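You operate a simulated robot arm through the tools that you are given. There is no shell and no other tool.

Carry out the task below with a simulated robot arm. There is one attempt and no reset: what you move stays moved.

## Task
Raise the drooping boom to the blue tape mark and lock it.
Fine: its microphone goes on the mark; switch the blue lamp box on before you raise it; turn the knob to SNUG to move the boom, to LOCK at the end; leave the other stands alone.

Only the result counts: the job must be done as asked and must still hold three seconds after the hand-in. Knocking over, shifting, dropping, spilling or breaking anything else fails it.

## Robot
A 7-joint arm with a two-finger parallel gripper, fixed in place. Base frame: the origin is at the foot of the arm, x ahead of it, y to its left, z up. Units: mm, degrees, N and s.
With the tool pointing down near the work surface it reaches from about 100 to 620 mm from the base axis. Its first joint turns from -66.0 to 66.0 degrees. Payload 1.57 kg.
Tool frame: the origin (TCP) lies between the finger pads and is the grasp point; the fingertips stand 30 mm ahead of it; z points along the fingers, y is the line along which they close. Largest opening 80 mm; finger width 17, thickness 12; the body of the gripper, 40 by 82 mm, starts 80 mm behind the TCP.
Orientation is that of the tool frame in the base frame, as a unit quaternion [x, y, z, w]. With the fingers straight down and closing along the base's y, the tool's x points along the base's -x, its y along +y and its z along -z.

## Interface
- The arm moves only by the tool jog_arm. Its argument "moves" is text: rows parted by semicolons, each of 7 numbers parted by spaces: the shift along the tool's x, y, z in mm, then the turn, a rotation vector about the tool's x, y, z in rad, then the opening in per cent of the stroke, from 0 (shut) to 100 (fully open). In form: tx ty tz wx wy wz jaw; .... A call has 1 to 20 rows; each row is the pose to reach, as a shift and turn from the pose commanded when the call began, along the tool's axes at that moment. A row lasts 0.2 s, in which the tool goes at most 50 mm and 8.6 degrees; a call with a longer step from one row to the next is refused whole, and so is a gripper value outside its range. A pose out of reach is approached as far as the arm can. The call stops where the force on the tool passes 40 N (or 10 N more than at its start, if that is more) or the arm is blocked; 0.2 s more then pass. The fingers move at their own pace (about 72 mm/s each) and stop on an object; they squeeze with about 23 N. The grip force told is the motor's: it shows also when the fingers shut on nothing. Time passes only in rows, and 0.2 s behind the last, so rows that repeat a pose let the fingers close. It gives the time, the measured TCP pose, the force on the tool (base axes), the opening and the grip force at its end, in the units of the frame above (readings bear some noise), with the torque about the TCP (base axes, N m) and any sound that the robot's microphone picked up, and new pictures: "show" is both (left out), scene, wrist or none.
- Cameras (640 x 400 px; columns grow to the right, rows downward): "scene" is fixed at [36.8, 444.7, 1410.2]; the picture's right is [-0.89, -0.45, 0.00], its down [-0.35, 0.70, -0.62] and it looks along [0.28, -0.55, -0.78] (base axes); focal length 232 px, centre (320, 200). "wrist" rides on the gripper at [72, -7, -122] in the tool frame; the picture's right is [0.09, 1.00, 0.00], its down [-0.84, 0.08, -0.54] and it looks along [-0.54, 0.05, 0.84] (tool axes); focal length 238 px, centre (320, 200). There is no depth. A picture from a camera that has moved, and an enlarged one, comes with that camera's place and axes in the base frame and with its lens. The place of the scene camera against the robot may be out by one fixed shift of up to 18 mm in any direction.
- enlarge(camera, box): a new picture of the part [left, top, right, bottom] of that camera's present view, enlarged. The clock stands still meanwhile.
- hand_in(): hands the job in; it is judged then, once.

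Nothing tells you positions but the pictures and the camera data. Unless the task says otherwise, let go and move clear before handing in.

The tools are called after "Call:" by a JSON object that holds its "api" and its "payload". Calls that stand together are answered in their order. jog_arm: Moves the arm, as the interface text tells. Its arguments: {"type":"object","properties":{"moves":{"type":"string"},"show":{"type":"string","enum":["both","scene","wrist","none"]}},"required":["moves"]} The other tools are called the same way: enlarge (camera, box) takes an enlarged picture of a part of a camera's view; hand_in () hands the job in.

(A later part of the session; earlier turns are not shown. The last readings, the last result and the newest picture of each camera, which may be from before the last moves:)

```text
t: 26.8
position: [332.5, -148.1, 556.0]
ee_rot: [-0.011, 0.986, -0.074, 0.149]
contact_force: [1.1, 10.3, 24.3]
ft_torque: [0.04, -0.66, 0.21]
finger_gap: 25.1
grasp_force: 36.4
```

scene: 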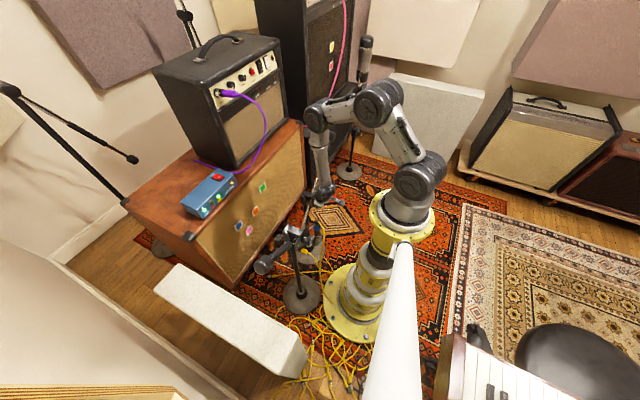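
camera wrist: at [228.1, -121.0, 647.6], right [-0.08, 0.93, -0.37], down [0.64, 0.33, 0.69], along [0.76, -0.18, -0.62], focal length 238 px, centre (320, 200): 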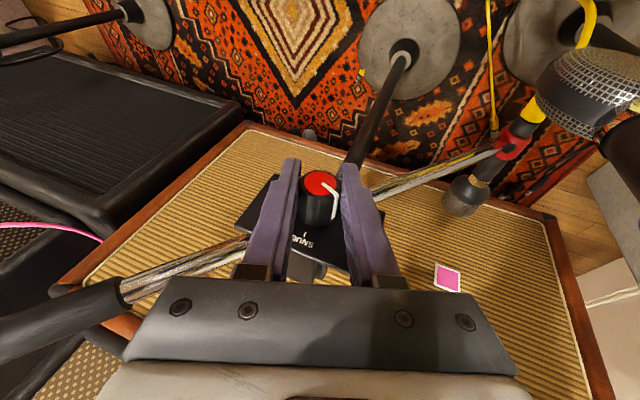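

Call:
{"api": "jog_arm", "payload": {"moves": "0 0.2 -0.25 0 0 0 0; 0 0.5 -0.5 0 0 0 0", "show": "wrist"}}

Call:
{"api": "enlarge", "payload": {"camera": "wrist", "box": [240, 130, 400, 230]}}

```text
t: 27.4
position: [331.6, -149.5, 556.5]
ee_rot: [-0.01, 0.986, -0.075, 0.15]
contact_force: [10.3, 1.2, -9.2]
ft_torque: [0.03, -0.7, 0.29]
finger_gap: 24.7
grasp_force: 36.9
camera wrist: at [227.7, -140.8, 652.4], right [-0.09, 0.98, -0.18], down [0.64, 0.19, 0.75], along [0.76, -0.05, -0.64], focal length 238 px, centre (320, 200)
```

wrist: 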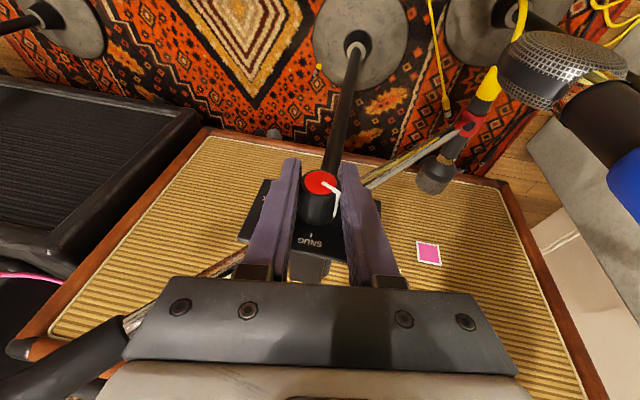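

```text
4.00 times, centred on (320, 180) of wrist
camera zoom: at [227.7, -140.8, 652.4], right [-0.09, 0.98, -0.18], down [0.64, 0.19, 0.75], along [0.76, -0.05, -0.64], focal length 953 px, centre (320, 280)
```

zoom: 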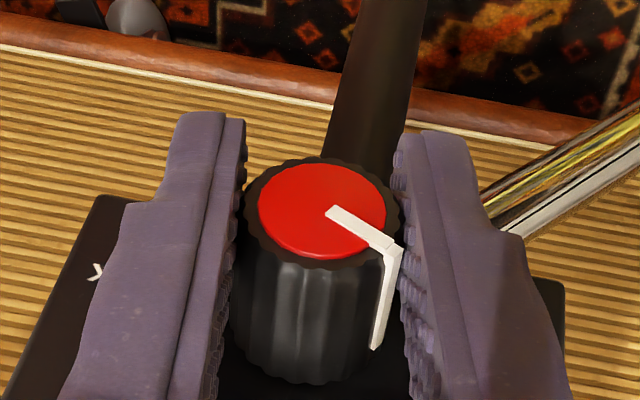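

The pointer has moved about 22° from FREE while the gripper turned about 34°, so it slipped slightly. The torque needed is tiny. I'll continue turning in small increments.

Call:
{"api": "jog_arm", "payload": {"moves": "-0.3 0 0.25 0 0 0 0; -0.3 0 0.2 -0.0955 0 0.0296 0; -0.3 0 0.1 -0.191 0 0.0592 0", "show": "none"}}

```text
t: 28.2
position: [332.3, -151.1, 556.7]
ee_rot: [0.007, 0.989, 0.024, 0.149]
contact_force: [-7.9, -18.4, 2.6]
ft_torque: [-0.1, -0.81, -0.18]
finger_gap: 25.0
grasp_force: 36.5
```

Call:
{"api": "jog_arm", "payload": {"moves": "0.1 -0.5 0 0 0 0 0; 0.2 -1 0 0 0 0 0", "show": "none"}}

```text
t: 28.8
position: [331.6, -149.9, 557.4]
ee_rot: [0.005, 0.988, 0.025, 0.15]
contact_force: [-10.0, -20.1, 13.1]
ft_torque: [-0.09, 0.69, -0.34]
finger_gap: 24.7
grasp_force: 36.6
```

Call:
{"api": "jog_arm", "payload": {"moves": "0 0 0 0 0 0 0; 0 0 0 0 0 0 0; 0 0 0 0 0 0 0; 0 0 0 0 0 0 0", "show": "wrist"}}

Call:
{"api": "enlarge", "payload": {"camera": "wrist", "box": [240, 130, 400, 230]}}

```text
t: 29.8
position: [332.0, -151.4, 555.5]
ee_rot: [0.004, 0.988, 0.025, 0.151]
contact_force: [-15.5, -24.0, 17.3]
ft_torque: [-0.08, 0.39, -0.29]
finger_gap: 24.7
grasp_force: 36.2
camera wrist: at [227.6, -160.6, 652.1], right [-0.09, 1.0, 0.02], down [0.64, 0.04, 0.77], along [0.76, 0.08, -0.64], focal length 238 px, centre (320, 200)
```

wrist: 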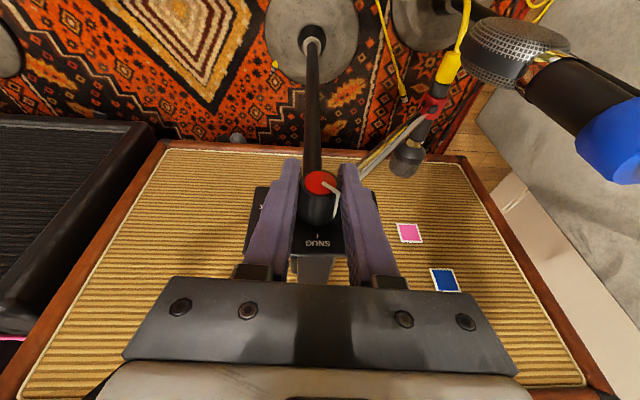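

```text
4.00 times, centred on (320, 180) of wrist
camera zoom: at [227.6, -160.6, 652.1], right [-0.09, 1.0, 0.02], down [0.64, 0.04, 0.77], along [0.76, 0.08, -0.64], focal length 953 px, centre (320, 280)
```

zoom: 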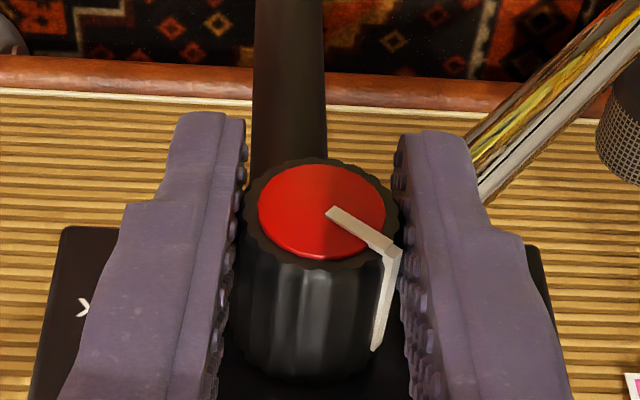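

Call:
{"api": "jog_arm", "payload": {"moves": "0.15 -0.7 -0.25 0 0 0 0; 0.3 -1.4 -0.5 0 0 0 0; 0.3 -1.4 -0.5 0 0 0 0; 0.3 -1.4 -0.5 0 0 0 0", "show": "none"}}

```text
t: 30.8
position: [333.1, -149.8, 556.5]
ee_rot: [0.002, 0.988, 0.025, 0.149]
contact_force: [2.1, -4.0, -15.1]
ft_torque: [0.0, -0.72, -0.15]
finger_gap: 24.7
grasp_force: 36.3
```

The force is near neutral again. I'll let go, shift about 4 mm so the TCP sits on the true axis, swing back to the +y lean, and re-grip for the next stroke.

Call:
{"api": "jog_arm", "payload": {"moves": "0 0 0.2 0 0 0 50; 0 0 0.2 0 0 0 50; 0 0 2 0 0 0 50; 0.5 0 4 0 0 0 50; 0.5 0 4 0.0955 0 -0.0296 50; 0.5 0 4 0.191 0 -0.0592 50; 0.5 0 4 0.2865 0 -0.0888 50; 0.5 0 4 0.382 0 -0.1184 50; 0.5 0 4 0.4775 0 -0.148 50; 0.5 0 4 0.573 0 -0.1776 50; 0.5 0 4 0.6685 0 -0.2072 50; 0.5 0 4 0.764 0 -0.237 50; 0.5 0 4 0.764 0 -0.237 50", "show": "wrist"}}

Call:
{"api": "enlarge", "payload": {"camera": "wrist", "box": [240, 130, 400, 230]}}

```text
t: 33.6
position: [333.8, -151.6, 551.2]
ee_rot: [-0.054, 0.92, -0.363, 0.14]
contact_force: [0.4, -0.4, 0.2]
ft_torque: [-0.01, 0.01, 0.02]
finger_gap: 40.0
grasp_force: 0.1
camera wrist: at [228.0, -90.5, 627.7], right [-0.09, 0.71, -0.7], down [0.64, 0.58, 0.51], along [0.76, -0.4, -0.5], focal length 238 px, centre (320, 200)
```

wrist: 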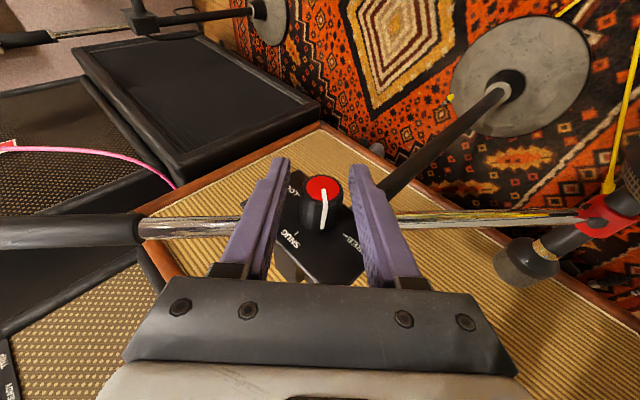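

```text
4.00 times, centred on (320, 180) of wrist
camera zoom: at [228.0, -90.5, 627.7], right [-0.09, 0.71, -0.7], down [0.64, 0.58, 0.51], along [0.76, -0.4, -0.5], focal length 953 px, centre (320, 280)
```

zoom: 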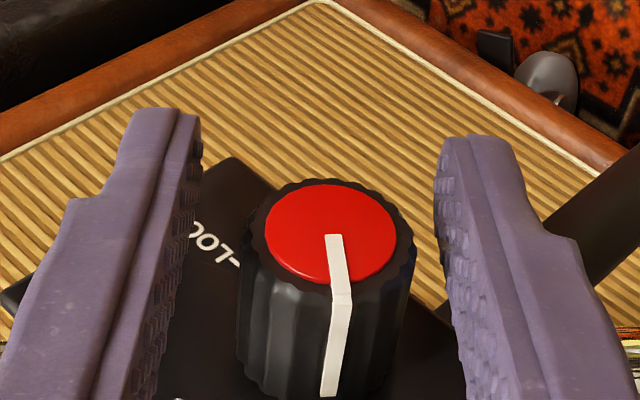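

The pointer is now at about 40°, so roughly 50° remains to SNUG. I'll re-centre by about 1.6 mm, grip, and turn the first half.

Call:
{"api": "jog_arm", "payload": {"moves": "0 0.8 0 0 0 0 38; 0 1.6 0 0 0 0 34; 0 1.6 0 0 0 0 33; 0 1.6 0 0 0 0 32; 0 1.6 0 0 0 0 31; 0 1.6 0 0 0 0 30", "show": "none"}}

```text
t: 35.0
position: [333.1, -151.2, 551.1]
ee_rot: [-0.054, 0.92, -0.362, 0.139]
contact_force: [-1.5, -1.8, 2.0]
ft_torque: [-0.03, -0.03, 0.0]
finger_gap: 26.7
grasp_force: 1.5
```

Call:
{"api": "jog_arm", "payload": {"moves": "0 -0.5 0 0 0 0 31; 0 -0.6 0 0 0 0 30; 0 -0.6 0 0 0 0 29; 0 -0.6 0 0 0 0 20; 0 -0.6 0 0 0 0 0", "show": "none"}}

Call:
{"api": "jog_arm", "payload": {"moves": "0 0 0 -0.0955 0 0.0296 0; 0 0 0 -0.191 0 0.0592 0; 0 0 0 -0.191 0 0.0592 0; 0 0 0 -0.191 0 0.0592 0", "show": "none"}}

```text
t: 36.2
position: [333.7, -151.1, 552.8]
ee_rot: [-0.055, 0.92, -0.361, 0.139]
contact_force: [6.5, -10.5, -18.7]
ft_torque: [0.0, 0.26, -0.05]
finger_gap: 25.4
grasp_force: 37.2
```

```text
t: 37.2
position: [332.8, -150.2, 552.4]
ee_rot: [-0.04, 0.952, -0.269, 0.144]
contact_force: [-2.4, 6.5, 7.0]
ft_torque: [-0.01, -0.11, 0.24]
finger_gap: 25.5
grasp_force: 36.9
```

Much lower forces now. Continuing the turn.

Call:
{"api": "jog_arm", "payload": {"moves": "0 0 0 -0.0955 0 0.0296 0; 0 0 0 -0.191 0 0.0592 0; 0 0 0 -0.191 0 0.0592 0; 0 0 0 -0.191 0 0.0592 0", "show": "none"}}

Call:
{"api": "jog_arm", "payload": {"moves": "0 0 0 -0.0955 0 0.0296 0; 0 0 0 -0.191 0 0.0592 0; 0 0 0 -0.191 0 0.0592 0; 0 0 0 -0.191 0 0.0592 0", "show": "wrist"}}

Call:
{"api": "enlarge", "payload": {"camera": "wrist", "box": [240, 130, 400, 230]}}

```text
t: 38.2
position: [332.7, -148.7, 552.6]
ee_rot: [-0.026, 0.974, -0.172, 0.147]
contact_force: [7.3, 3.4, -19.9]
ft_torque: [0.01, -0.13, 0.26]
finger_gap: 25.1
grasp_force: 36.9
```

```text
t: 39.2
position: [332.8, -150.9, 552.8]
ee_rot: [-0.01, 0.986, -0.075, 0.149]
contact_force: [-12.6, 4.5, 25.5]
ft_torque: [-0.03, -0.19, 0.04]
finger_gap: 24.6
grasp_force: 36.2
camera wrist: at [228.1, -141.6, 647.8], right [-0.09, 0.98, -0.18], down [0.64, 0.19, 0.74], along [0.76, -0.05, -0.64], focal length 238 px, centre (320, 200)
```

wrist: 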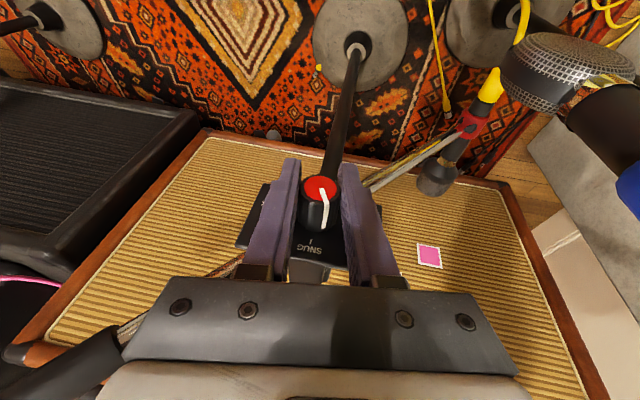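

```text
4.00 times, centred on (320, 180) of wrist
camera zoom: at [228.1, -141.6, 647.8], right [-0.09, 0.98, -0.18], down [0.64, 0.19, 0.74], along [0.76, -0.05, -0.64], focal length 953 px, centre (320, 280)
```

zoom: 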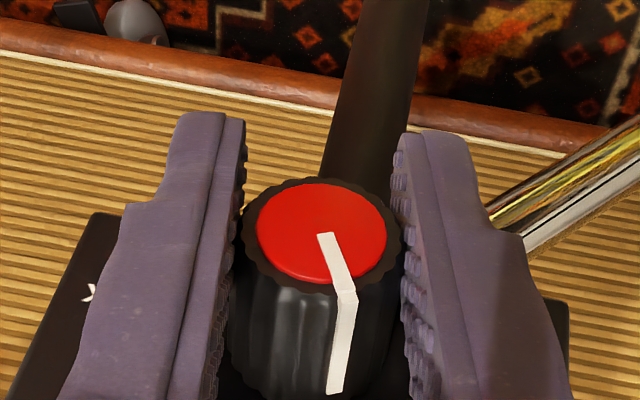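

The pointer is at about 64°, so about 26° remains. I'll relieve the axial force slightly and keep turning.

Call:
{"api": "jog_arm", "payload": {"moves": "0 0.2 -0.3 0 0 0 0; 0 0.2 -0.4 -0.0955 0 0.0296 0; 0 0.2 -0.4 -0.191 0 0.0592 0; 0 0.2 -0.4 -0.191 0 0.0592 0; 0 0.2 -0.4 -0.191 0 0.0592 0", "show": "none"}}

Call:
{"api": "jog_arm", "payload": {"moves": "0 0 0 -0.0955 0 0.0296 0; 0 0 0 -0.191 0 0.0592 0; 0 0 0 -0.191 0 0.0592 0; 0 0 0 -0.191 0 0.0592 0", "show": "wrist"}}

Call:
{"api": "enlarge", "payload": {"camera": "wrist", "box": [240, 130, 400, 230]}}

```text
t: 40.4
position: [332.3, -149.2, 552.2]
ee_rot: [0.005, 0.988, 0.024, 0.15]
contact_force: [6.4, -0.5, -26.6]
ft_torque: [-0.01, 0.26, -0.01]
finger_gap: 24.8
grasp_force: 36.1
```

```text
t: 41.4
position: [333.0, -148.6, 552.0]
ee_rot: [0.02, 0.981, 0.123, 0.147]
contact_force: [-6.2, -7.7, -19.0]
ft_torque: [-0.01, 0.11, -0.24]
finger_gap: 24.7
grasp_force: 35.8
camera wrist: at [227.9, -179.1, 644.2], right [-0.08, 0.97, 0.22], down [0.64, -0.12, 0.76], along [0.76, 0.21, -0.61], focal length 238 px, centre (320, 200)
```

wrist: 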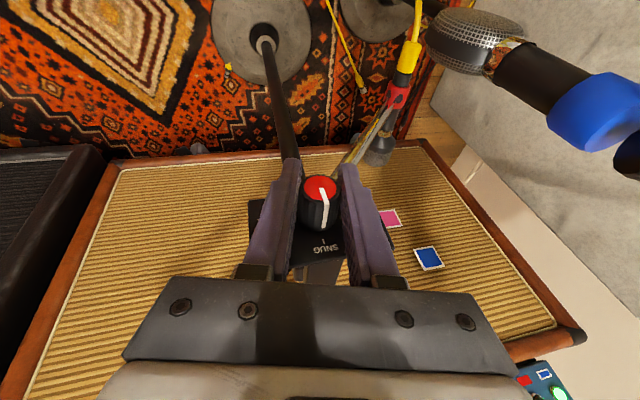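

```text
4.00 times, centred on (320, 180) of wrist
camera zoom: at [227.9, -179.1, 644.2], right [-0.08, 0.97, 0.22], down [0.64, -0.12, 0.76], along [0.76, 0.21, -0.61], focal length 953 px, centre (320, 280)
```

zoom: 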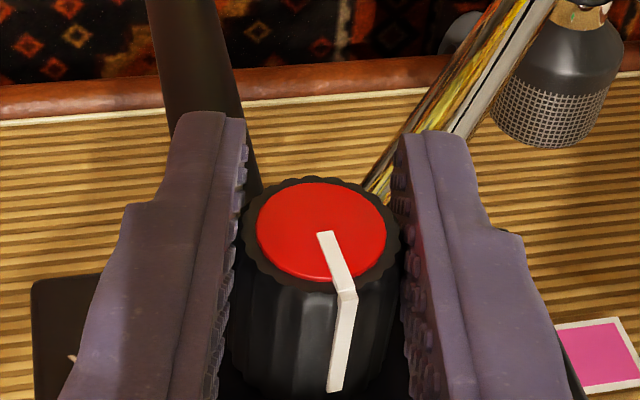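

The pointer reads about 88°, essentially at SNUG. I'll add a couple of degrees, open, and verify.

Call:
{"api": "jog_arm", "payload": {"moves": "0 -0.2 0.2 -0.0335 0 0.0104 0; 0 -0.2 0.2 -0.0335 0 0.0104 0; 0 -0.2 0.2 -0.0335 0 0.0104 45; 0 -0.2 0.2 -0.0335 0 0.0104 60; 0 -0.2 0.2 -0.0335 0 0.0104 60"}}

Call:
{"api": "enlarge", "payload": {"camera": "wrist", "box": [240, 130, 400, 230]}}

Call:
{"api": "enlarge", "payload": {"camera": "wrist", "box": [260, 160, 380, 280]}}

```text
t: 42.6
position: [333.9, -150.2, 553.5]
ee_rot: [0.022, 0.979, 0.14, 0.147]
contact_force: [0.3, 0.5, -0.1]
ft_torque: [0.0, -0.03, 0.0]
finger_gap: 48.1
grasp_force: 0.1
camera wrist: at [228.8, -182.9, 642.8], right [-0.09, 0.96, 0.25], down [0.64, -0.14, 0.76], along [0.76, 0.23, -0.6], focal length 238 px, centre (320, 200)
```

scene: 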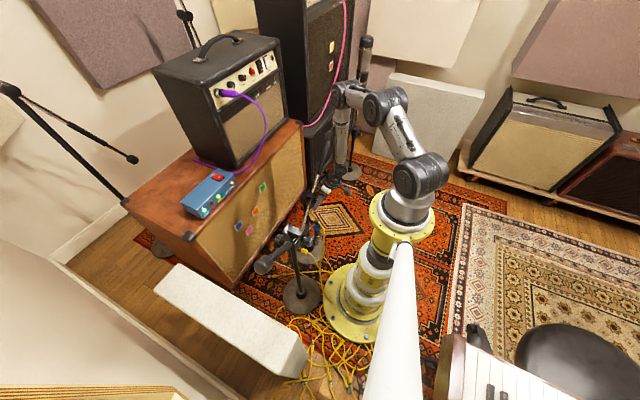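
wrist: 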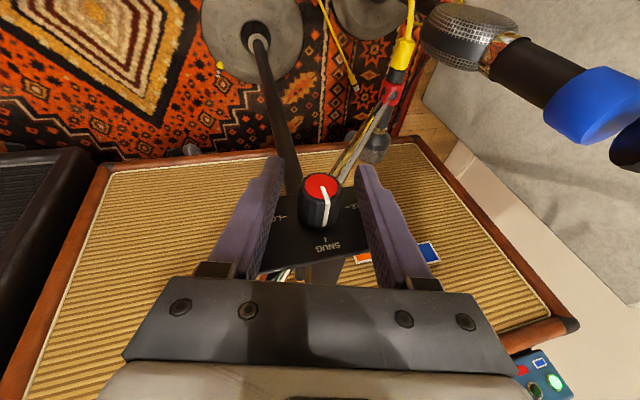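

```text
4.00 times, centred on (320, 180) of wrist
camera zoom: at [228.8, -182.9, 642.8], right [-0.09, 0.96, 0.25], down [0.64, -0.14, 0.76], along [0.76, 0.23, -0.6], focal length 953 px, centre (320, 280)
```

zoom: 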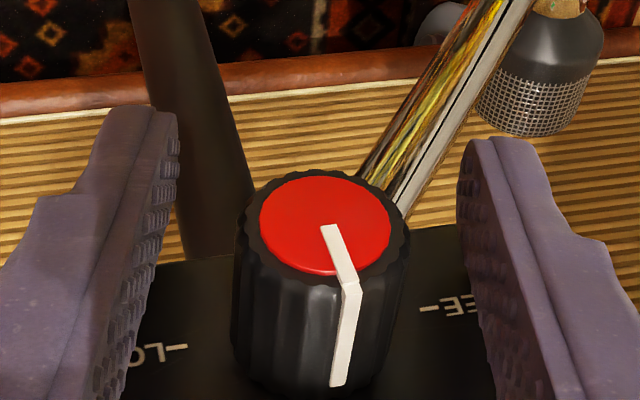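

```text
3.33 times, centred on (320, 220) of wrist
camera zoom: at [228.8, -182.9, 642.8], right [-0.09, 0.96, 0.25], down [0.64, -0.14, 0.76], along [0.76, 0.23, -0.6], focal length 794 px, centre (320, 133)
```

zoom: 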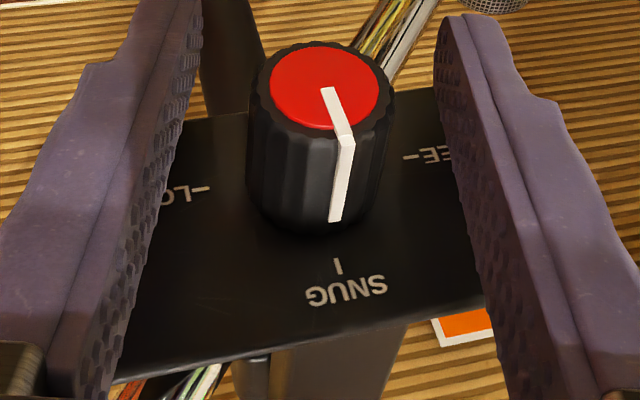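

The knob now points at the SNUG tick. I'll back off along the tool axis and level the tool to get a view of the boom's counterweight side, which I plan to push down gently.

Call:
{"api": "jog_arm", "payload": {"moves": "0 0 -25 0 0 0 60; 0 0 -60 0 0 0 60; 0 0 -100 0 0 0 60; 0 0 -140 0.07 0 -0.021 60; 0 0 -180 0.14 0 -0.043 60; 0 0 -210 0.21 0 -0.065 60; 0 0 -230 0.277 0 -0.086 60; 0 0 -230 0.277 0 -0.086 60"}}

Call:
{"api": "enlarge", "payload": {"camera": "scene", "box": [190, 165, 250, 225]}}

```text
t: 44.4
position: [265.6, -211.1, 762.7]
ee_rot: [0.0, 0.989, -0.003, 0.149]
contact_force: [0.1, -0.7, 0.4]
ft_torque: [-0.02, 0.0, -0.01]
finger_gap: 47.9
grasp_force: 0.1
camera wrist: at [160.2, -216.6, 859.0], right [-0.09, 1.0, -0.03], down [0.64, 0.08, 0.76], along [0.76, 0.05, -0.64], focal length 238 px, centre (320, 200)
```

scene: 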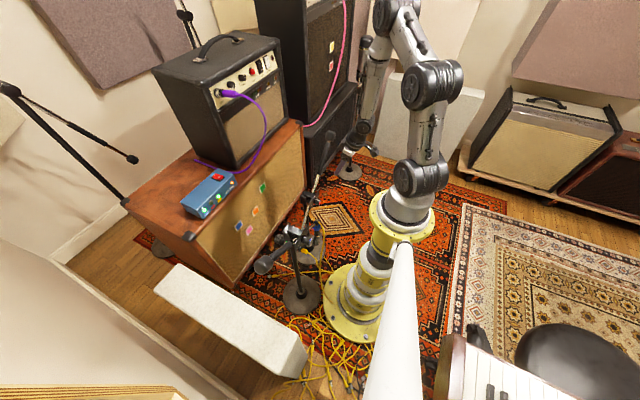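
wrist: 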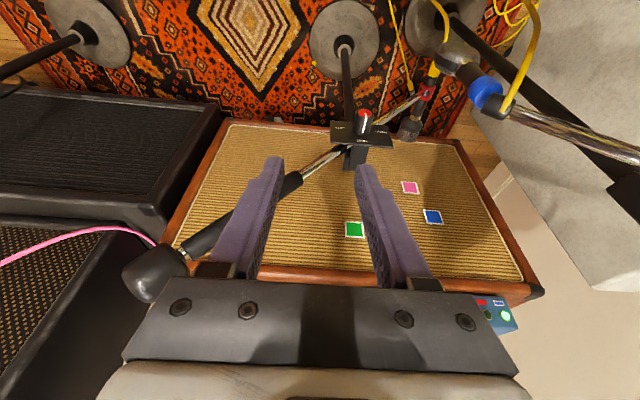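

```text
6.67 times, centred on (220, 195) of scene
camera zoom: at [36.8, 444.7, 1410.2], right [-0.89, -0.45, 0.0], down [-0.35, 0.7, -0.62], along [0.28, -0.55, -0.78], focal length 1550 px, centre (987, 233)
```

zoom: 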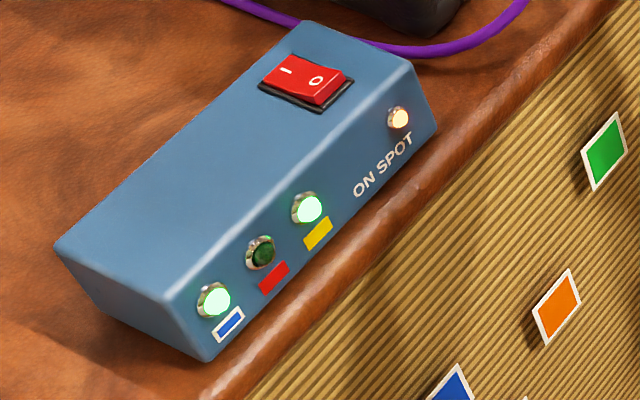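

The lamps are clearly readable from the scene camera. The boom lies in the plane x ≈ 377, rising at about 48° to the counterweight. I'll position closed fingertips above its sleeve so I can push perpendicular to it.

Call:
{"api": "jog_arm", "payload": {"moves": "-21 -1 6.5 0 0.06 0 0; -42 -2 13 0 0.12 0 0; -64 -3 19.6 0 0.18 0 0; -85 -4 26 0 0.24 0 0; -106 -5 32.6 0 0.298 0 0; -106 -5 32.6 0 0.298 0 0", "show": "wrist"}}

Call:
{"api": "jog_arm", "payload": {"moves": "0 0 0 0.125 0 0 0; 0 0 0 0.25 0 0 0; 0 0 0 0.375 0 0 0; 0 0 0 0.5 0 0 0; 0 0 0 0.625 0 0 0; 0 0 0 0.75 0 0 0; 0 0 0 0.75 0 0 0"}}

```text
t: 45.8
position: [337.8, -220.8, 763.0]
ee_rot: [0.002, 0.996, -0.046, 0.08]
contact_force: [-0.4, 0.2, -0.2]
ft_torque: [-0.01, -0.01, 0.02]
finger_gap: 0.0
grasp_force: 21.6
out of reach, approached as far as the arm can: row 3, 4, 5
camera wrist: at [248.4, -217.2, 872.7], right [-0.08, 0.99, -0.11], down [0.74, 0.13, 0.66], along [0.67, -0.03, -0.74], focal length 238 px, centre (320, 200)
```

wrist: 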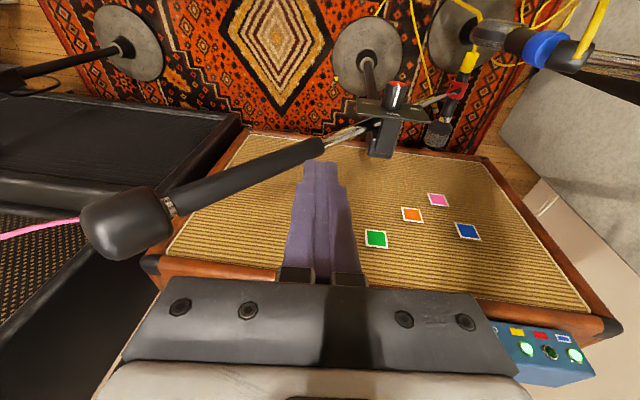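

```text
t: 47.4
position: [374.6, -217.3, 764.5]
ee_rot: [0.001, 0.929, -0.37, 0.001]
contact_force: [-0.1, -0.2, -1.7]
ft_torque: [-0.01, 0.02, -0.01]
finger_gap: 0.0
grasp_force: 21.4
out of reach, approached as far as the arm can: row 1
camera wrist: at [302.5, -137.6, 857.3], right [-0.09, 0.72, -0.68], down [0.84, 0.43, 0.34], along [0.54, -0.54, -0.64], focal length 238 px, centre (320, 200)
```

scene: 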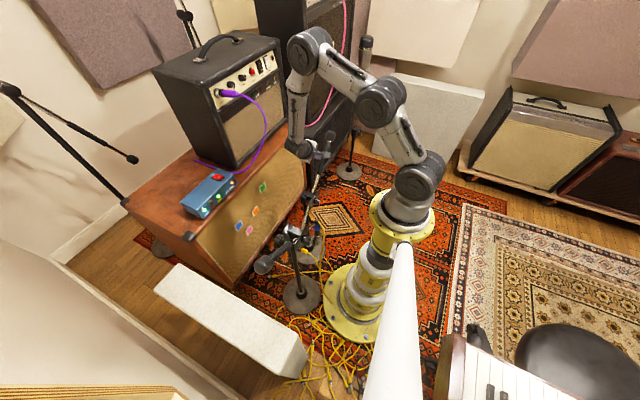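
wrist: 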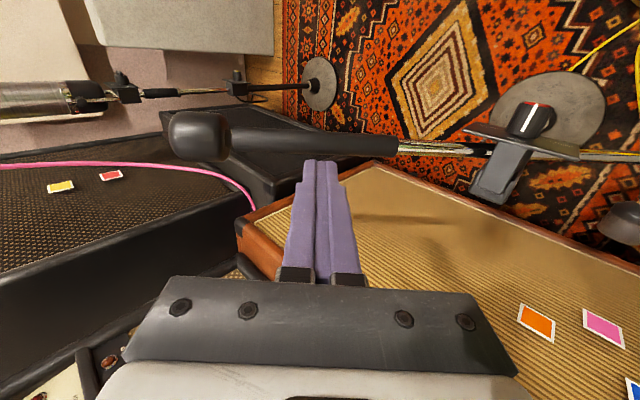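

The fingertips are lined up with the sleeve in x, about 45–50 mm above it, at a good perpendicular lean. I'll approach slowly until I feel contact.

Call:
{"api": "jog_arm", "payload": {"moves": "-0.5 0 15 0 0 0 0; -1 0 30 0 0 0 0; -1.5 0 40 0 0 0 0; -1.5 0 43 0 0 0 0; -1.5 0 43 0 0 0 0"}}

Call:
{"api": "enlarge", "payload": {"camera": "wrist", "box": [200, 100, 440, 250]}}

```text
t: 48.6
position: [375.9, -245.9, 732.9]
ee_rot: [0.001, 0.929, -0.369, 0.001]
contact_force: [-0.1, -0.1, -0.1]
ft_torque: [0.02, 0.0, 0.02]
finger_gap: 0.3
grasp_force: 21.2
camera wrist: at [304.0, -166.2, 826.0], right [-0.09, 0.72, -0.68], down [0.84, 0.43, 0.34], along [0.54, -0.54, -0.64], focal length 238 px, centre (320, 200)
```

scene: 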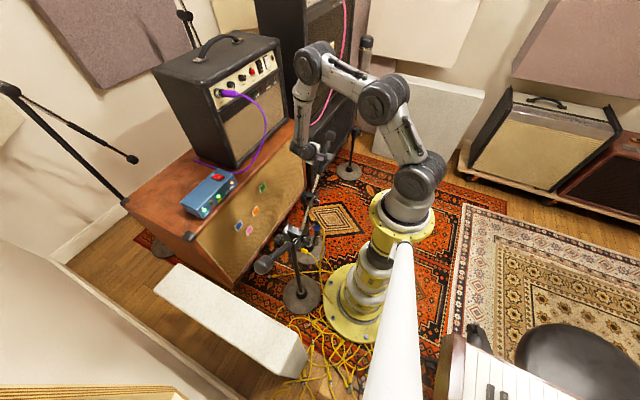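
wrist: 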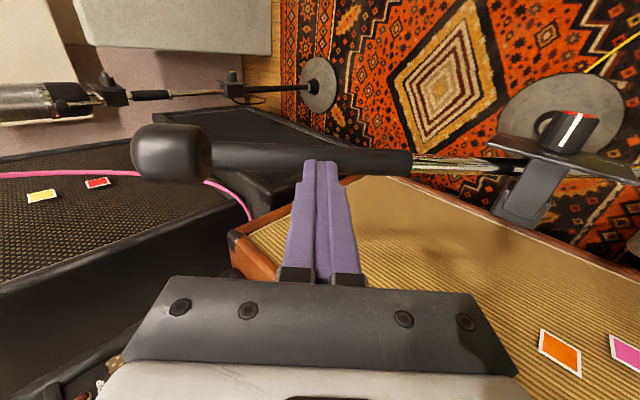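

```text
2.67 times, centred on (320, 175) of wrist
camera zoom: at [304.0, -166.2, 826.0], right [-0.09, 0.72, -0.68], down [0.84, 0.43, 0.34], along [0.54, -0.54, -0.64], focal length 636 px, centre (320, 267)
```

zoom: 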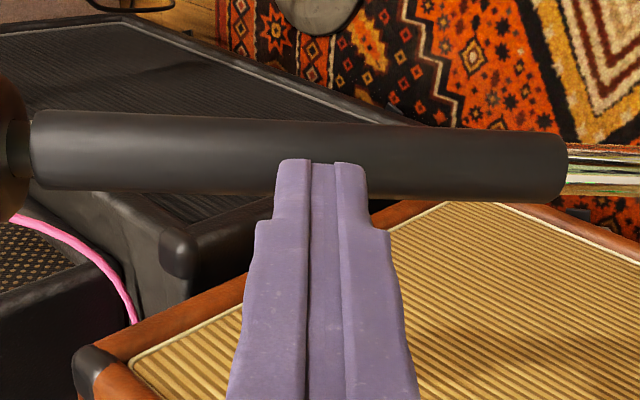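

The tips sit squarely over the sleeve. I'll continue down in millimetre steps to find contact.

Call:
{"api": "jog_arm", "payload": {"moves": "0 0 1.5 0 0 0 0; 0 0 3 0 0 0 0; 0 0 4 0 0 0 0", "show": "none"}}

Call:
{"api": "jog_arm", "payload": {"moves": "0 0 1.5 0 0 0 0; 0 0 3 0 0 0 0; 0 0 4 0 0 0 0", "show": "none"}}

```text
t: 49.4
position: [376.9, -249.6, 728.1]
ee_rot: [0.0, 0.929, -0.369, 0.001]
contact_force: [0.1, 0.6, 0.0]
ft_torque: [0.01, 0.05, 0.01]
finger_gap: 0.1
grasp_force: 21.8
```

```text
t: 50.2
position: [376.2, -250.5, 725.4]
ee_rot: [0.001, 0.93, -0.368, 0.0]
contact_force: [-0.9, 0.0, -0.5]
ft_torque: [-0.01, 0.01, -0.01]
finger_gap: 0.1
grasp_force: 21.5
```

Call:
{"api": "jog_arm", "payload": {"moves": "0 0 1.5 0 0 0 0; 0 0 3 0 0 0 0; 0 0 4 0 0 0 0", "show": "none"}}

Call:
{"api": "jog_arm", "payload": {"moves": "0 0 1.5 0 0 0 0; 0 0 3 0 0 0 0; 0 0 3 0 0 0 0", "show": "wrist"}}

```text
t: 51.0
position: [377.2, -253.8, 722.2]
ee_rot: [0.001, 0.93, -0.369, 0.003]
contact_force: [-3.4, 1.4, 3.5]
ft_torque: [-0.05, 0.05, -0.05]
finger_gap: 0.0
grasp_force: 21.2
```

```text
t: 51.8
position: [378.4, -257.4, 720.0]
ee_rot: [0.0, 0.93, -0.369, 0.001]
contact_force: [-3.3, 1.7, 2.1]
ft_torque: [-0.03, 0.06, -0.12]
finger_gap: 0.1
grasp_force: 21.9
camera wrist: at [305.5, -177.1, 815.3], right [-0.09, 0.72, -0.68], down [0.84, 0.43, 0.34], along [0.54, -0.54, -0.65], focal length 238 px, centre (320, 200)
```

wrist: 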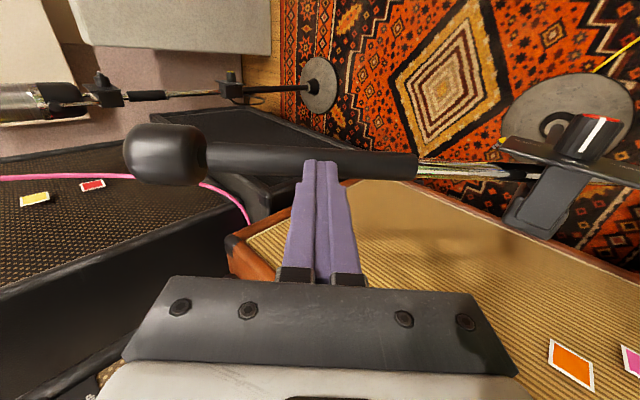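

Contact: the sleeve yields smoothly at only a few newtons, so SNUG friction is light. I'll now push the counterweight side down along its arc about 5° at a time, checking lamp and forces.

Call:
{"api": "jog_arm", "payload": {"moves": "1 -0.3 4.5 -0.011 0 0 0; 1.5 -0.7 9 -0.022 0 0 0; 1.5 -1 13 -0.034 0 0 0; 1.5 -1.4 17.3 -0.045 0 0 0"}}

Call:
{"api": "enlarge", "payload": {"camera": "scene", "box": [190, 165, 350, 265]}}

```text
t: 52.8
position: [377.3, -270.5, 709.7]
ee_rot: [0.001, 0.937, -0.349, 0.003]
contact_force: [1.2, 0.8, 5.7]
ft_torque: [-0.09, -0.01, 0.07]
finger_gap: 0.0
grasp_force: 21.5
camera wrist: at [305.2, -195.2, 807.9], right [-0.09, 0.75, -0.65], down [0.84, 0.41, 0.36], along [0.54, -0.51, -0.67], focal length 238 px, centre (320, 200)
```

scene: 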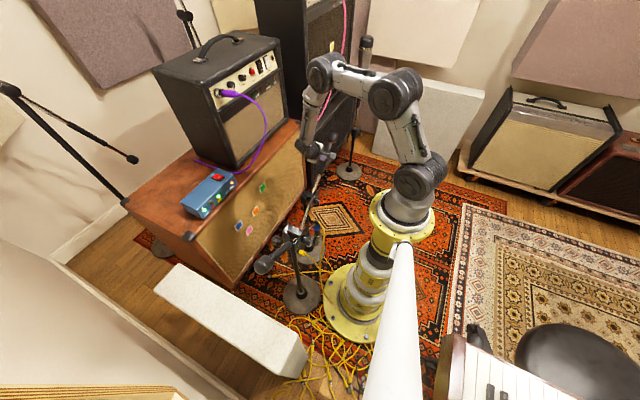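
wrist: 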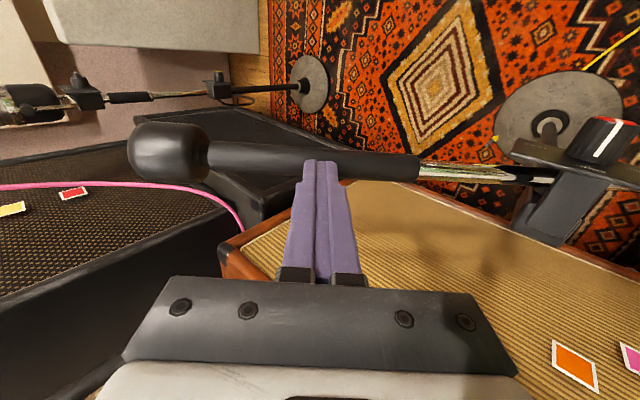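

```text
4.00 times, centred on (270, 215) of scene
camera zoom: at [36.8, 444.8, 1410.2], right [-0.89, -0.45, 0.0], down [-0.35, 0.7, -0.62], along [0.28, -0.55, -0.78], focal length 930 px, centre (520, 140)
```

zoom: 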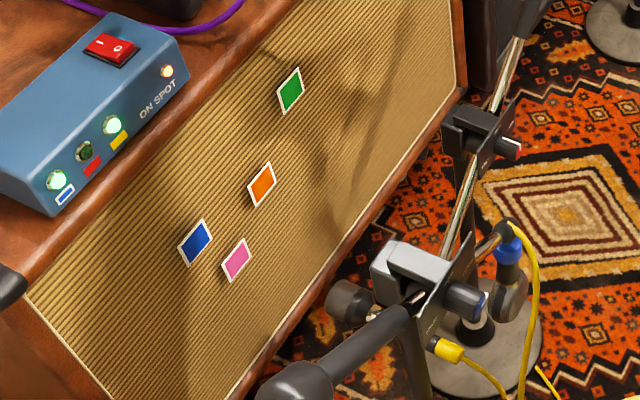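

The boom is moving smoothly and the clamp is steady. I'll do another 10°.

Call:
{"api": "jog_arm", "payload": {"moves": "0 -0.2 4.4 -0.011 0 0 0; 0 -0.4 8.8 -0.022 0 0 0; 0 -0.6 13.2 -0.034 0 0 0; 0 -0.7 17.4 -0.045 0 0 0", "show": "none"}}

Call:
{"api": "jog_arm", "payload": {"moves": "0 0 4.4 -0.011 0 0 0; 0 0 8.8 -0.022 0 0 0; 0 0 13.2 -0.034 0 0 0; 0 0 17.4 -0.045 0 0 0"}}

Call:
{"api": "enlarge", "payload": {"camera": "scene", "box": [190, 165, 350, 265]}}

```text
t: 53.8
position: [375.6, -282.2, 697.1]
ee_rot: [0.001, 0.945, -0.327, 0.002]
contact_force: [1.8, -0.1, 5.8]
ft_torque: [-0.11, -0.05, 0.01]
finger_gap: 0.2
grasp_force: 21.2
```

```text
t: 54.8
position: [375.6, -293.2, 682.7]
ee_rot: [0.001, 0.952, -0.305, 0.002]
contact_force: [-0.9, -0.6, 6.9]
ft_torque: [-0.12, 0.05, 0.0]
finger_gap: 0.0
grasp_force: 21.7
camera wrist: at [303.5, -226.3, 786.8], right [-0.09, 0.81, -0.58], down [0.84, 0.38, 0.4], along [0.54, -0.45, -0.71], focal length 238 px, centre (320, 200)
```

scene: 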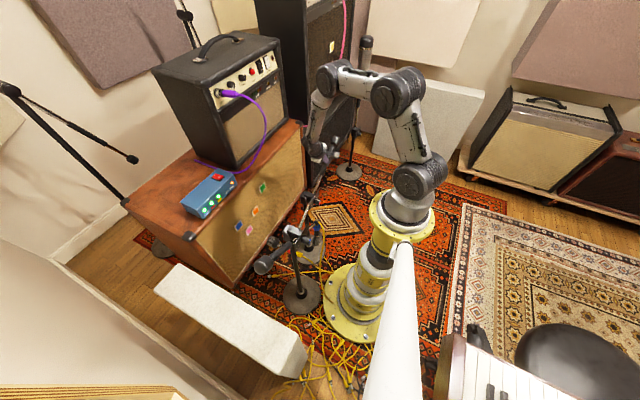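
wrist: 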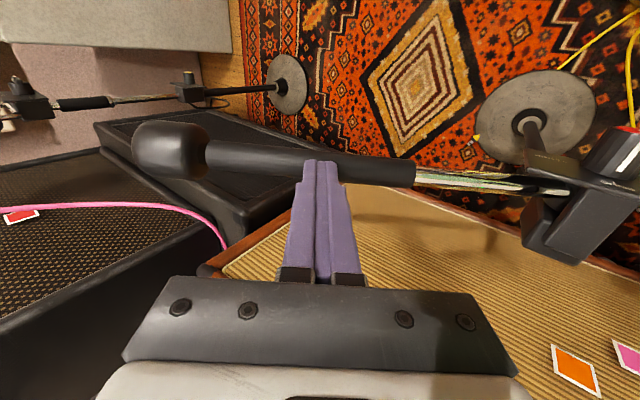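

```text
4.00 times, centred on (270, 215) of scene
camera zoom: at [36.7, 444.8, 1410.2], right [-0.89, -0.45, 0.0], down [-0.35, 0.7, -0.62], along [0.28, -0.55, -0.78], focal length 930 px, centre (520, 140)
```

zoom: 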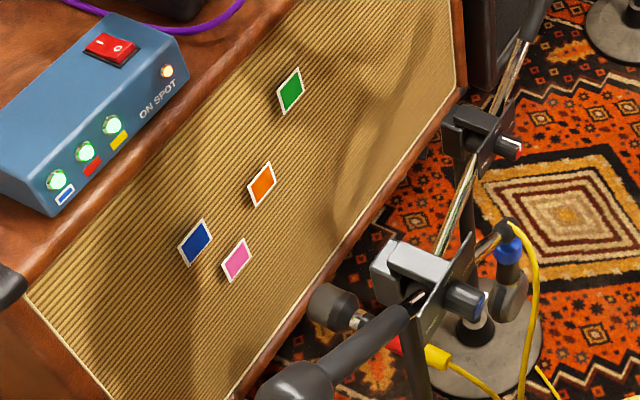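

The red lamp just lit, but geometrically the mic is now in front of the pink mark (about y 57, z 393), not the blue one (about y 99, z 494). The lamp appears to respond to other marks too, so I'll keep raising toward blue.

Call:
{"api": "jog_arm", "payload": {"moves": "0 0.2 4.4 -0.011 0 0 0; 0 0.4 8.8 -0.022 0 0 0; 0 0.6 13.2 -0.034 0 0 0; 0 0.8 17.4 -0.045 0 0 0", "show": "scene"}}

Call:
{"api": "enlarge", "payload": {"camera": "scene", "box": [190, 165, 350, 265]}}

Call:
{"api": "jog_arm", "payload": {"moves": "0 0.4 4.4 -0.011 0 0 0; 0 0.7 8.8 -0.022 0 0 0; 0 1.1 13 -0.034 0 0 0; 0 1.5 17.2 -0.045 0 0 0"}}

Call:
{"api": "enlarge", "payload": {"camera": "scene", "box": [190, 165, 350, 265]}}

```text
t: 55.8
position: [376.0, -302.8, 668.0]
ee_rot: [0.0, 0.959, -0.284, 0.002]
contact_force: [2.1, -1.4, 6.2]
ft_torque: [-0.11, -0.11, -0.01]
finger_gap: 0.0
grasp_force: 20.5
```

scene: 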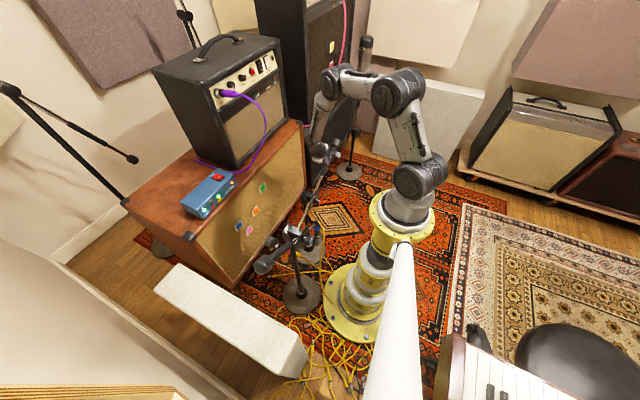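

```text
4.00 times, centred on (270, 215) of scene
camera zoom: at [36.7, 444.8, 1410.2], right [-0.89, -0.45, 0.0], down [-0.35, 0.7, -0.62], along [0.28, -0.55, -0.78], focal length 930 px, centre (520, 140)
```

zoom: 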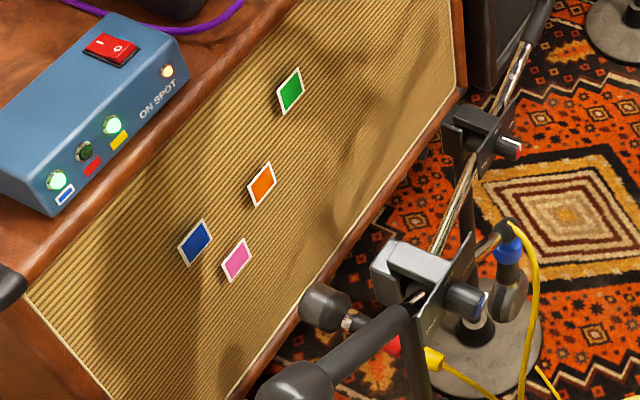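

```text
t: 56.8
position: [375.7, -307.8, 652.7]
ee_rot: [0.002, 0.965, -0.262, 0.0]
contact_force: [-1.7, -3.4, 7.3]
ft_torque: [-0.13, 0.03, 0.0]
finger_gap: 0.1
grasp_force: 21.1
camera wrist: at [303.1, -252.0, 762.4], right [-0.09, 0.86, -0.5], down [0.84, 0.34, 0.43], along [0.54, -0.38, -0.75], focal length 238 px, centre (320, 200)
```

scene: 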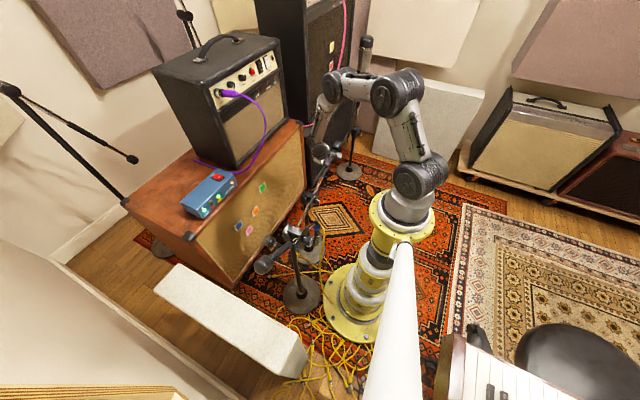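
wrist: 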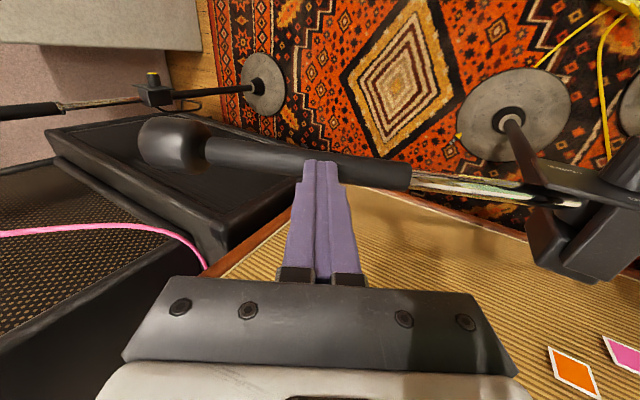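

```text
4.00 times, centred on (270, 215) of scene
camera zoom: at [36.7, 444.8, 1410.2], right [-0.89, -0.45, 0.0], down [-0.35, 0.7, -0.62], along [0.28, -0.55, -0.78], focal length 930 px, centre (520, 140)
```

zoom: 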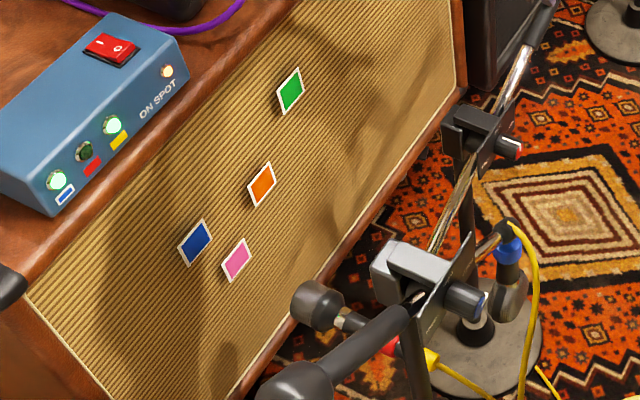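

The lamp went out past pink, which confirms it lights near each mark. About 11° remain to blue by my geometry. I'll continue, then slow down.

Call:
{"api": "jog_arm", "payload": {"moves": "0 0.5 4.3 -0.011 0 0 0; 0 1.1 8.6 -0.022 0 0 0; 0 1.6 13 -0.034 0 0 0; 0 2.2 17.2 -0.045 0 0 0"}}

Call:
{"api": "enlarge", "payload": {"camera": "scene", "box": [190, 165, 350, 265]}}

```text
t: 57.8
position: [375.1, -316.2, 636.8]
ee_rot: [0.0, 0.971, -0.24, 0.001]
contact_force: [-3.4, -2.4, 6.8]
ft_torque: [-0.1, 0.1, -0.05]
finger_gap: 0.2
grasp_force: 21.1
camera wrist: at [303.3, -264.8, 748.6], right [-0.09, 0.88, -0.46], down [0.84, 0.32, 0.45], along [0.54, -0.35, -0.77], focal length 238 px, centre (320, 200)
```

scene: 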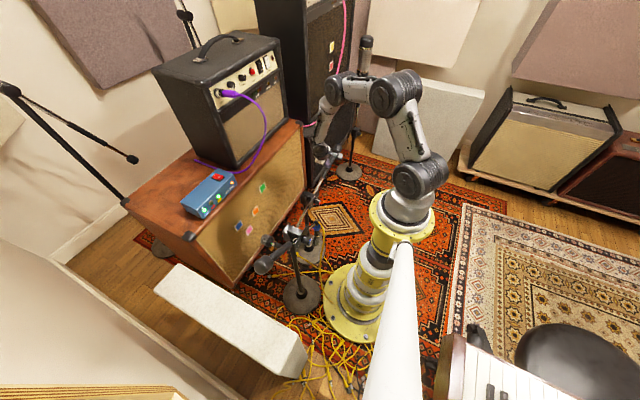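
wrist: 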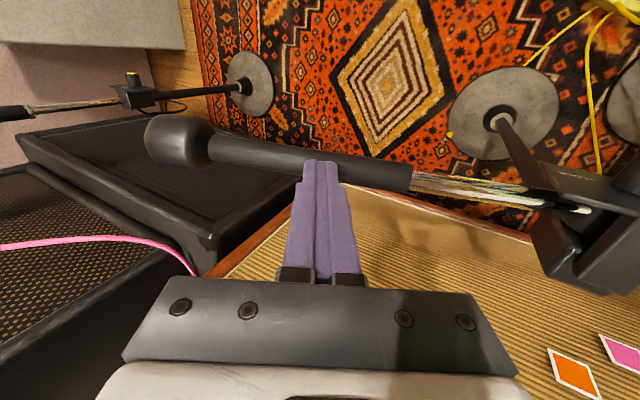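

```text
4.00 times, centred on (270, 215) of scene
camera zoom: at [36.7, 444.8, 1410.2], right [-0.89, -0.45, 0.0], down [-0.35, 0.7, -0.62], along [0.28, -0.55, -0.78], focal length 930 px, centre (520, 140)
```

zoom: 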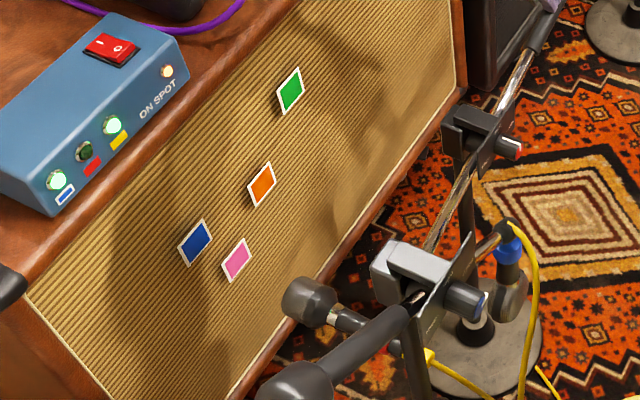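

Close to blue now, so I'm going in steps of a degree or so, watching the red lamp.

Call:
{"api": "jog_arm", "payload": {"moves": "0 0.4 2.2 -0.005 0 0 0; 0 0.7 4.3 -0.011 0 0 0; 0 1.1 6.5 -0.016 0 0 0; 0 1.5 8.6 -0.022 0 0 0", "show": "scene"}}

Call:
{"api": "enlarge", "payload": {"camera": "scene", "box": [190, 165, 350, 265]}}

Call:
{"api": "jog_arm", "payload": {"moves": "0 0.4 2.2 -0.005 0 0 0; 0 0.7 4.3 -0.011 0 0 0", "show": "scene"}}

Call:
{"api": "enlarge", "payload": {"camera": "scene", "box": [190, 165, 350, 265]}}

```text
t: 58.8
position: [374.5, -319.6, 629.2]
ee_rot: [0.001, 0.973, -0.23, 0.002]
contact_force: [-2.8, 0.0, 5.5]
ft_torque: [-0.08, 0.03, -0.01]
finger_gap: 0.2
grasp_force: 21.3
```

scene: 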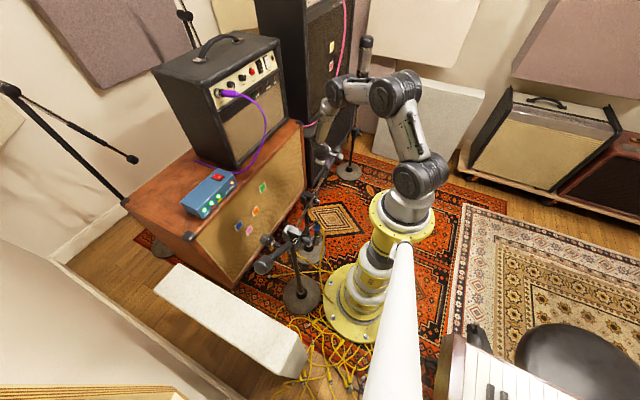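

```text
4.00 times, centred on (270, 215) of scene
camera zoom: at [36.7, 444.8, 1410.2], right [-0.89, -0.45, 0.0], down [-0.35, 0.7, -0.62], along [0.28, -0.55, -0.78], focal length 930 px, centre (520, 140)
```

zoom: 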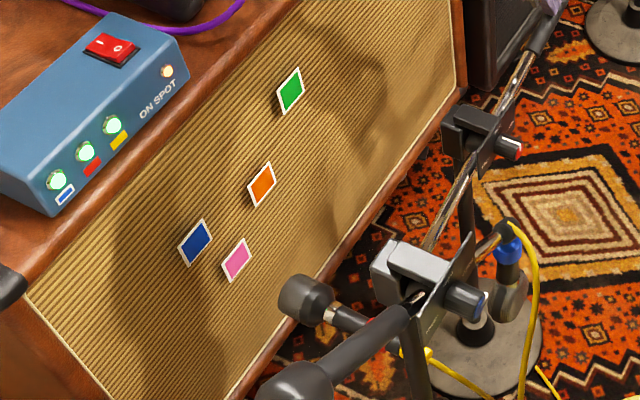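

```text
t: 59.4
position: [375.6, -320.4, 624.5]
ee_rot: [0.001, 0.975, -0.224, 0.002]
contact_force: [-0.5, -3.1, 5.4]
ft_torque: [-0.11, 0.02, -0.05]
finger_gap: 0.1
grasp_force: 21.1
```

scene: 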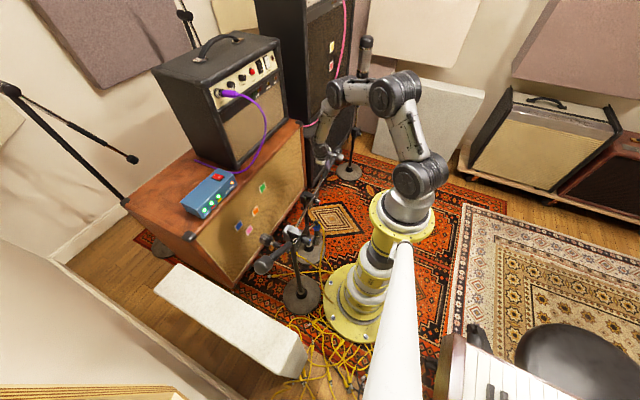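

```text
4.00 times, centred on (270, 215) of scene
camera zoom: at [36.7, 444.7, 1410.2], right [-0.89, -0.45, 0.0], down [-0.35, 0.7, -0.62], along [0.28, -0.55, -0.78], focal length 930 px, centre (520, 140)
```

zoom: 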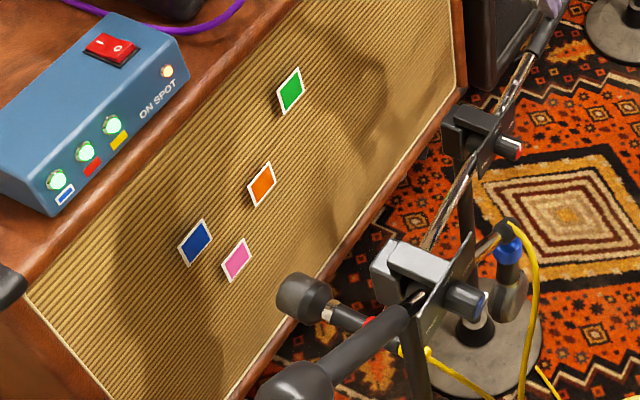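

The red lamp is lit, and the mic reads about (y 93, z 482), slightly short of the blue mark at (99, 494). I'll advance about another degree to get nearer the centre of the window.

Call:
{"api": "jog_arm", "payload": {"moves": "0 0.4 2.2 -0.005 0 0 0; 0 0.7 4.3 -0.011 0 0 0; 0 0.7 4.3 -0.011 0 0 0", "show": "both"}}

Call:
{"api": "enlarge", "payload": {"camera": "scene", "box": [190, 165, 350, 265]}}

Call:
{"api": "enlarge", "payload": {"camera": "scene", "box": [220, 200, 300, 250]}}

```text
t: 60.2
position: [376.2, -321.4, 621.3]
ee_rot: [0.0, 0.976, -0.219, 0.001]
contact_force: [0.7, -4.4, 6.0]
ft_torque: [-0.13, -0.06, 0.01]
finger_gap: 0.0
grasp_force: 21.2
camera wrist: at [303.8, -274.1, 734.4], right [-0.09, 0.9, -0.43], down [0.84, 0.3, 0.46], along [0.54, -0.31, -0.78], focal length 238 px, centre (320, 200)
```

scene: 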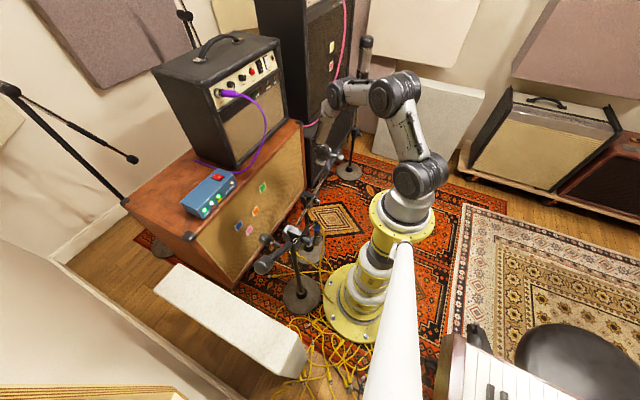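
wrist: 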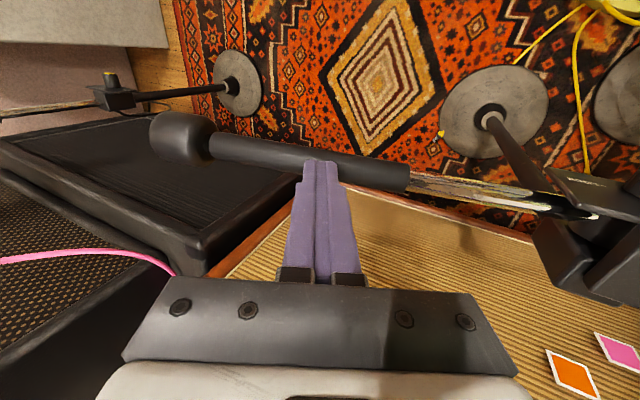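

```text
4.00 times, centred on (270, 215) of scene
camera zoom: at [36.7, 444.7, 1410.2], right [-0.89, -0.45, 0.0], down [-0.35, 0.7, -0.62], along [0.28, -0.55, -0.78], focal length 930 px, centre (520, 140)
```

zoom: 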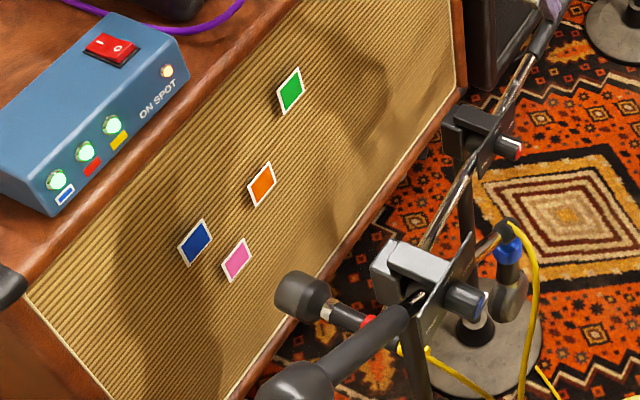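

```text
8.00 times, centred on (260, 225) of scene
camera zoom: at [36.7, 444.7, 1410.2], right [-0.89, -0.45, 0.0], down [-0.35, 0.7, -0.62], along [0.28, -0.55, -0.78], focal length 1860 px, centre (800, 0)
```

zoom: 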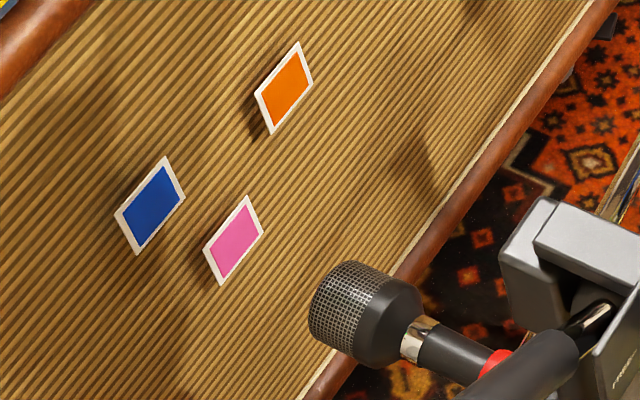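

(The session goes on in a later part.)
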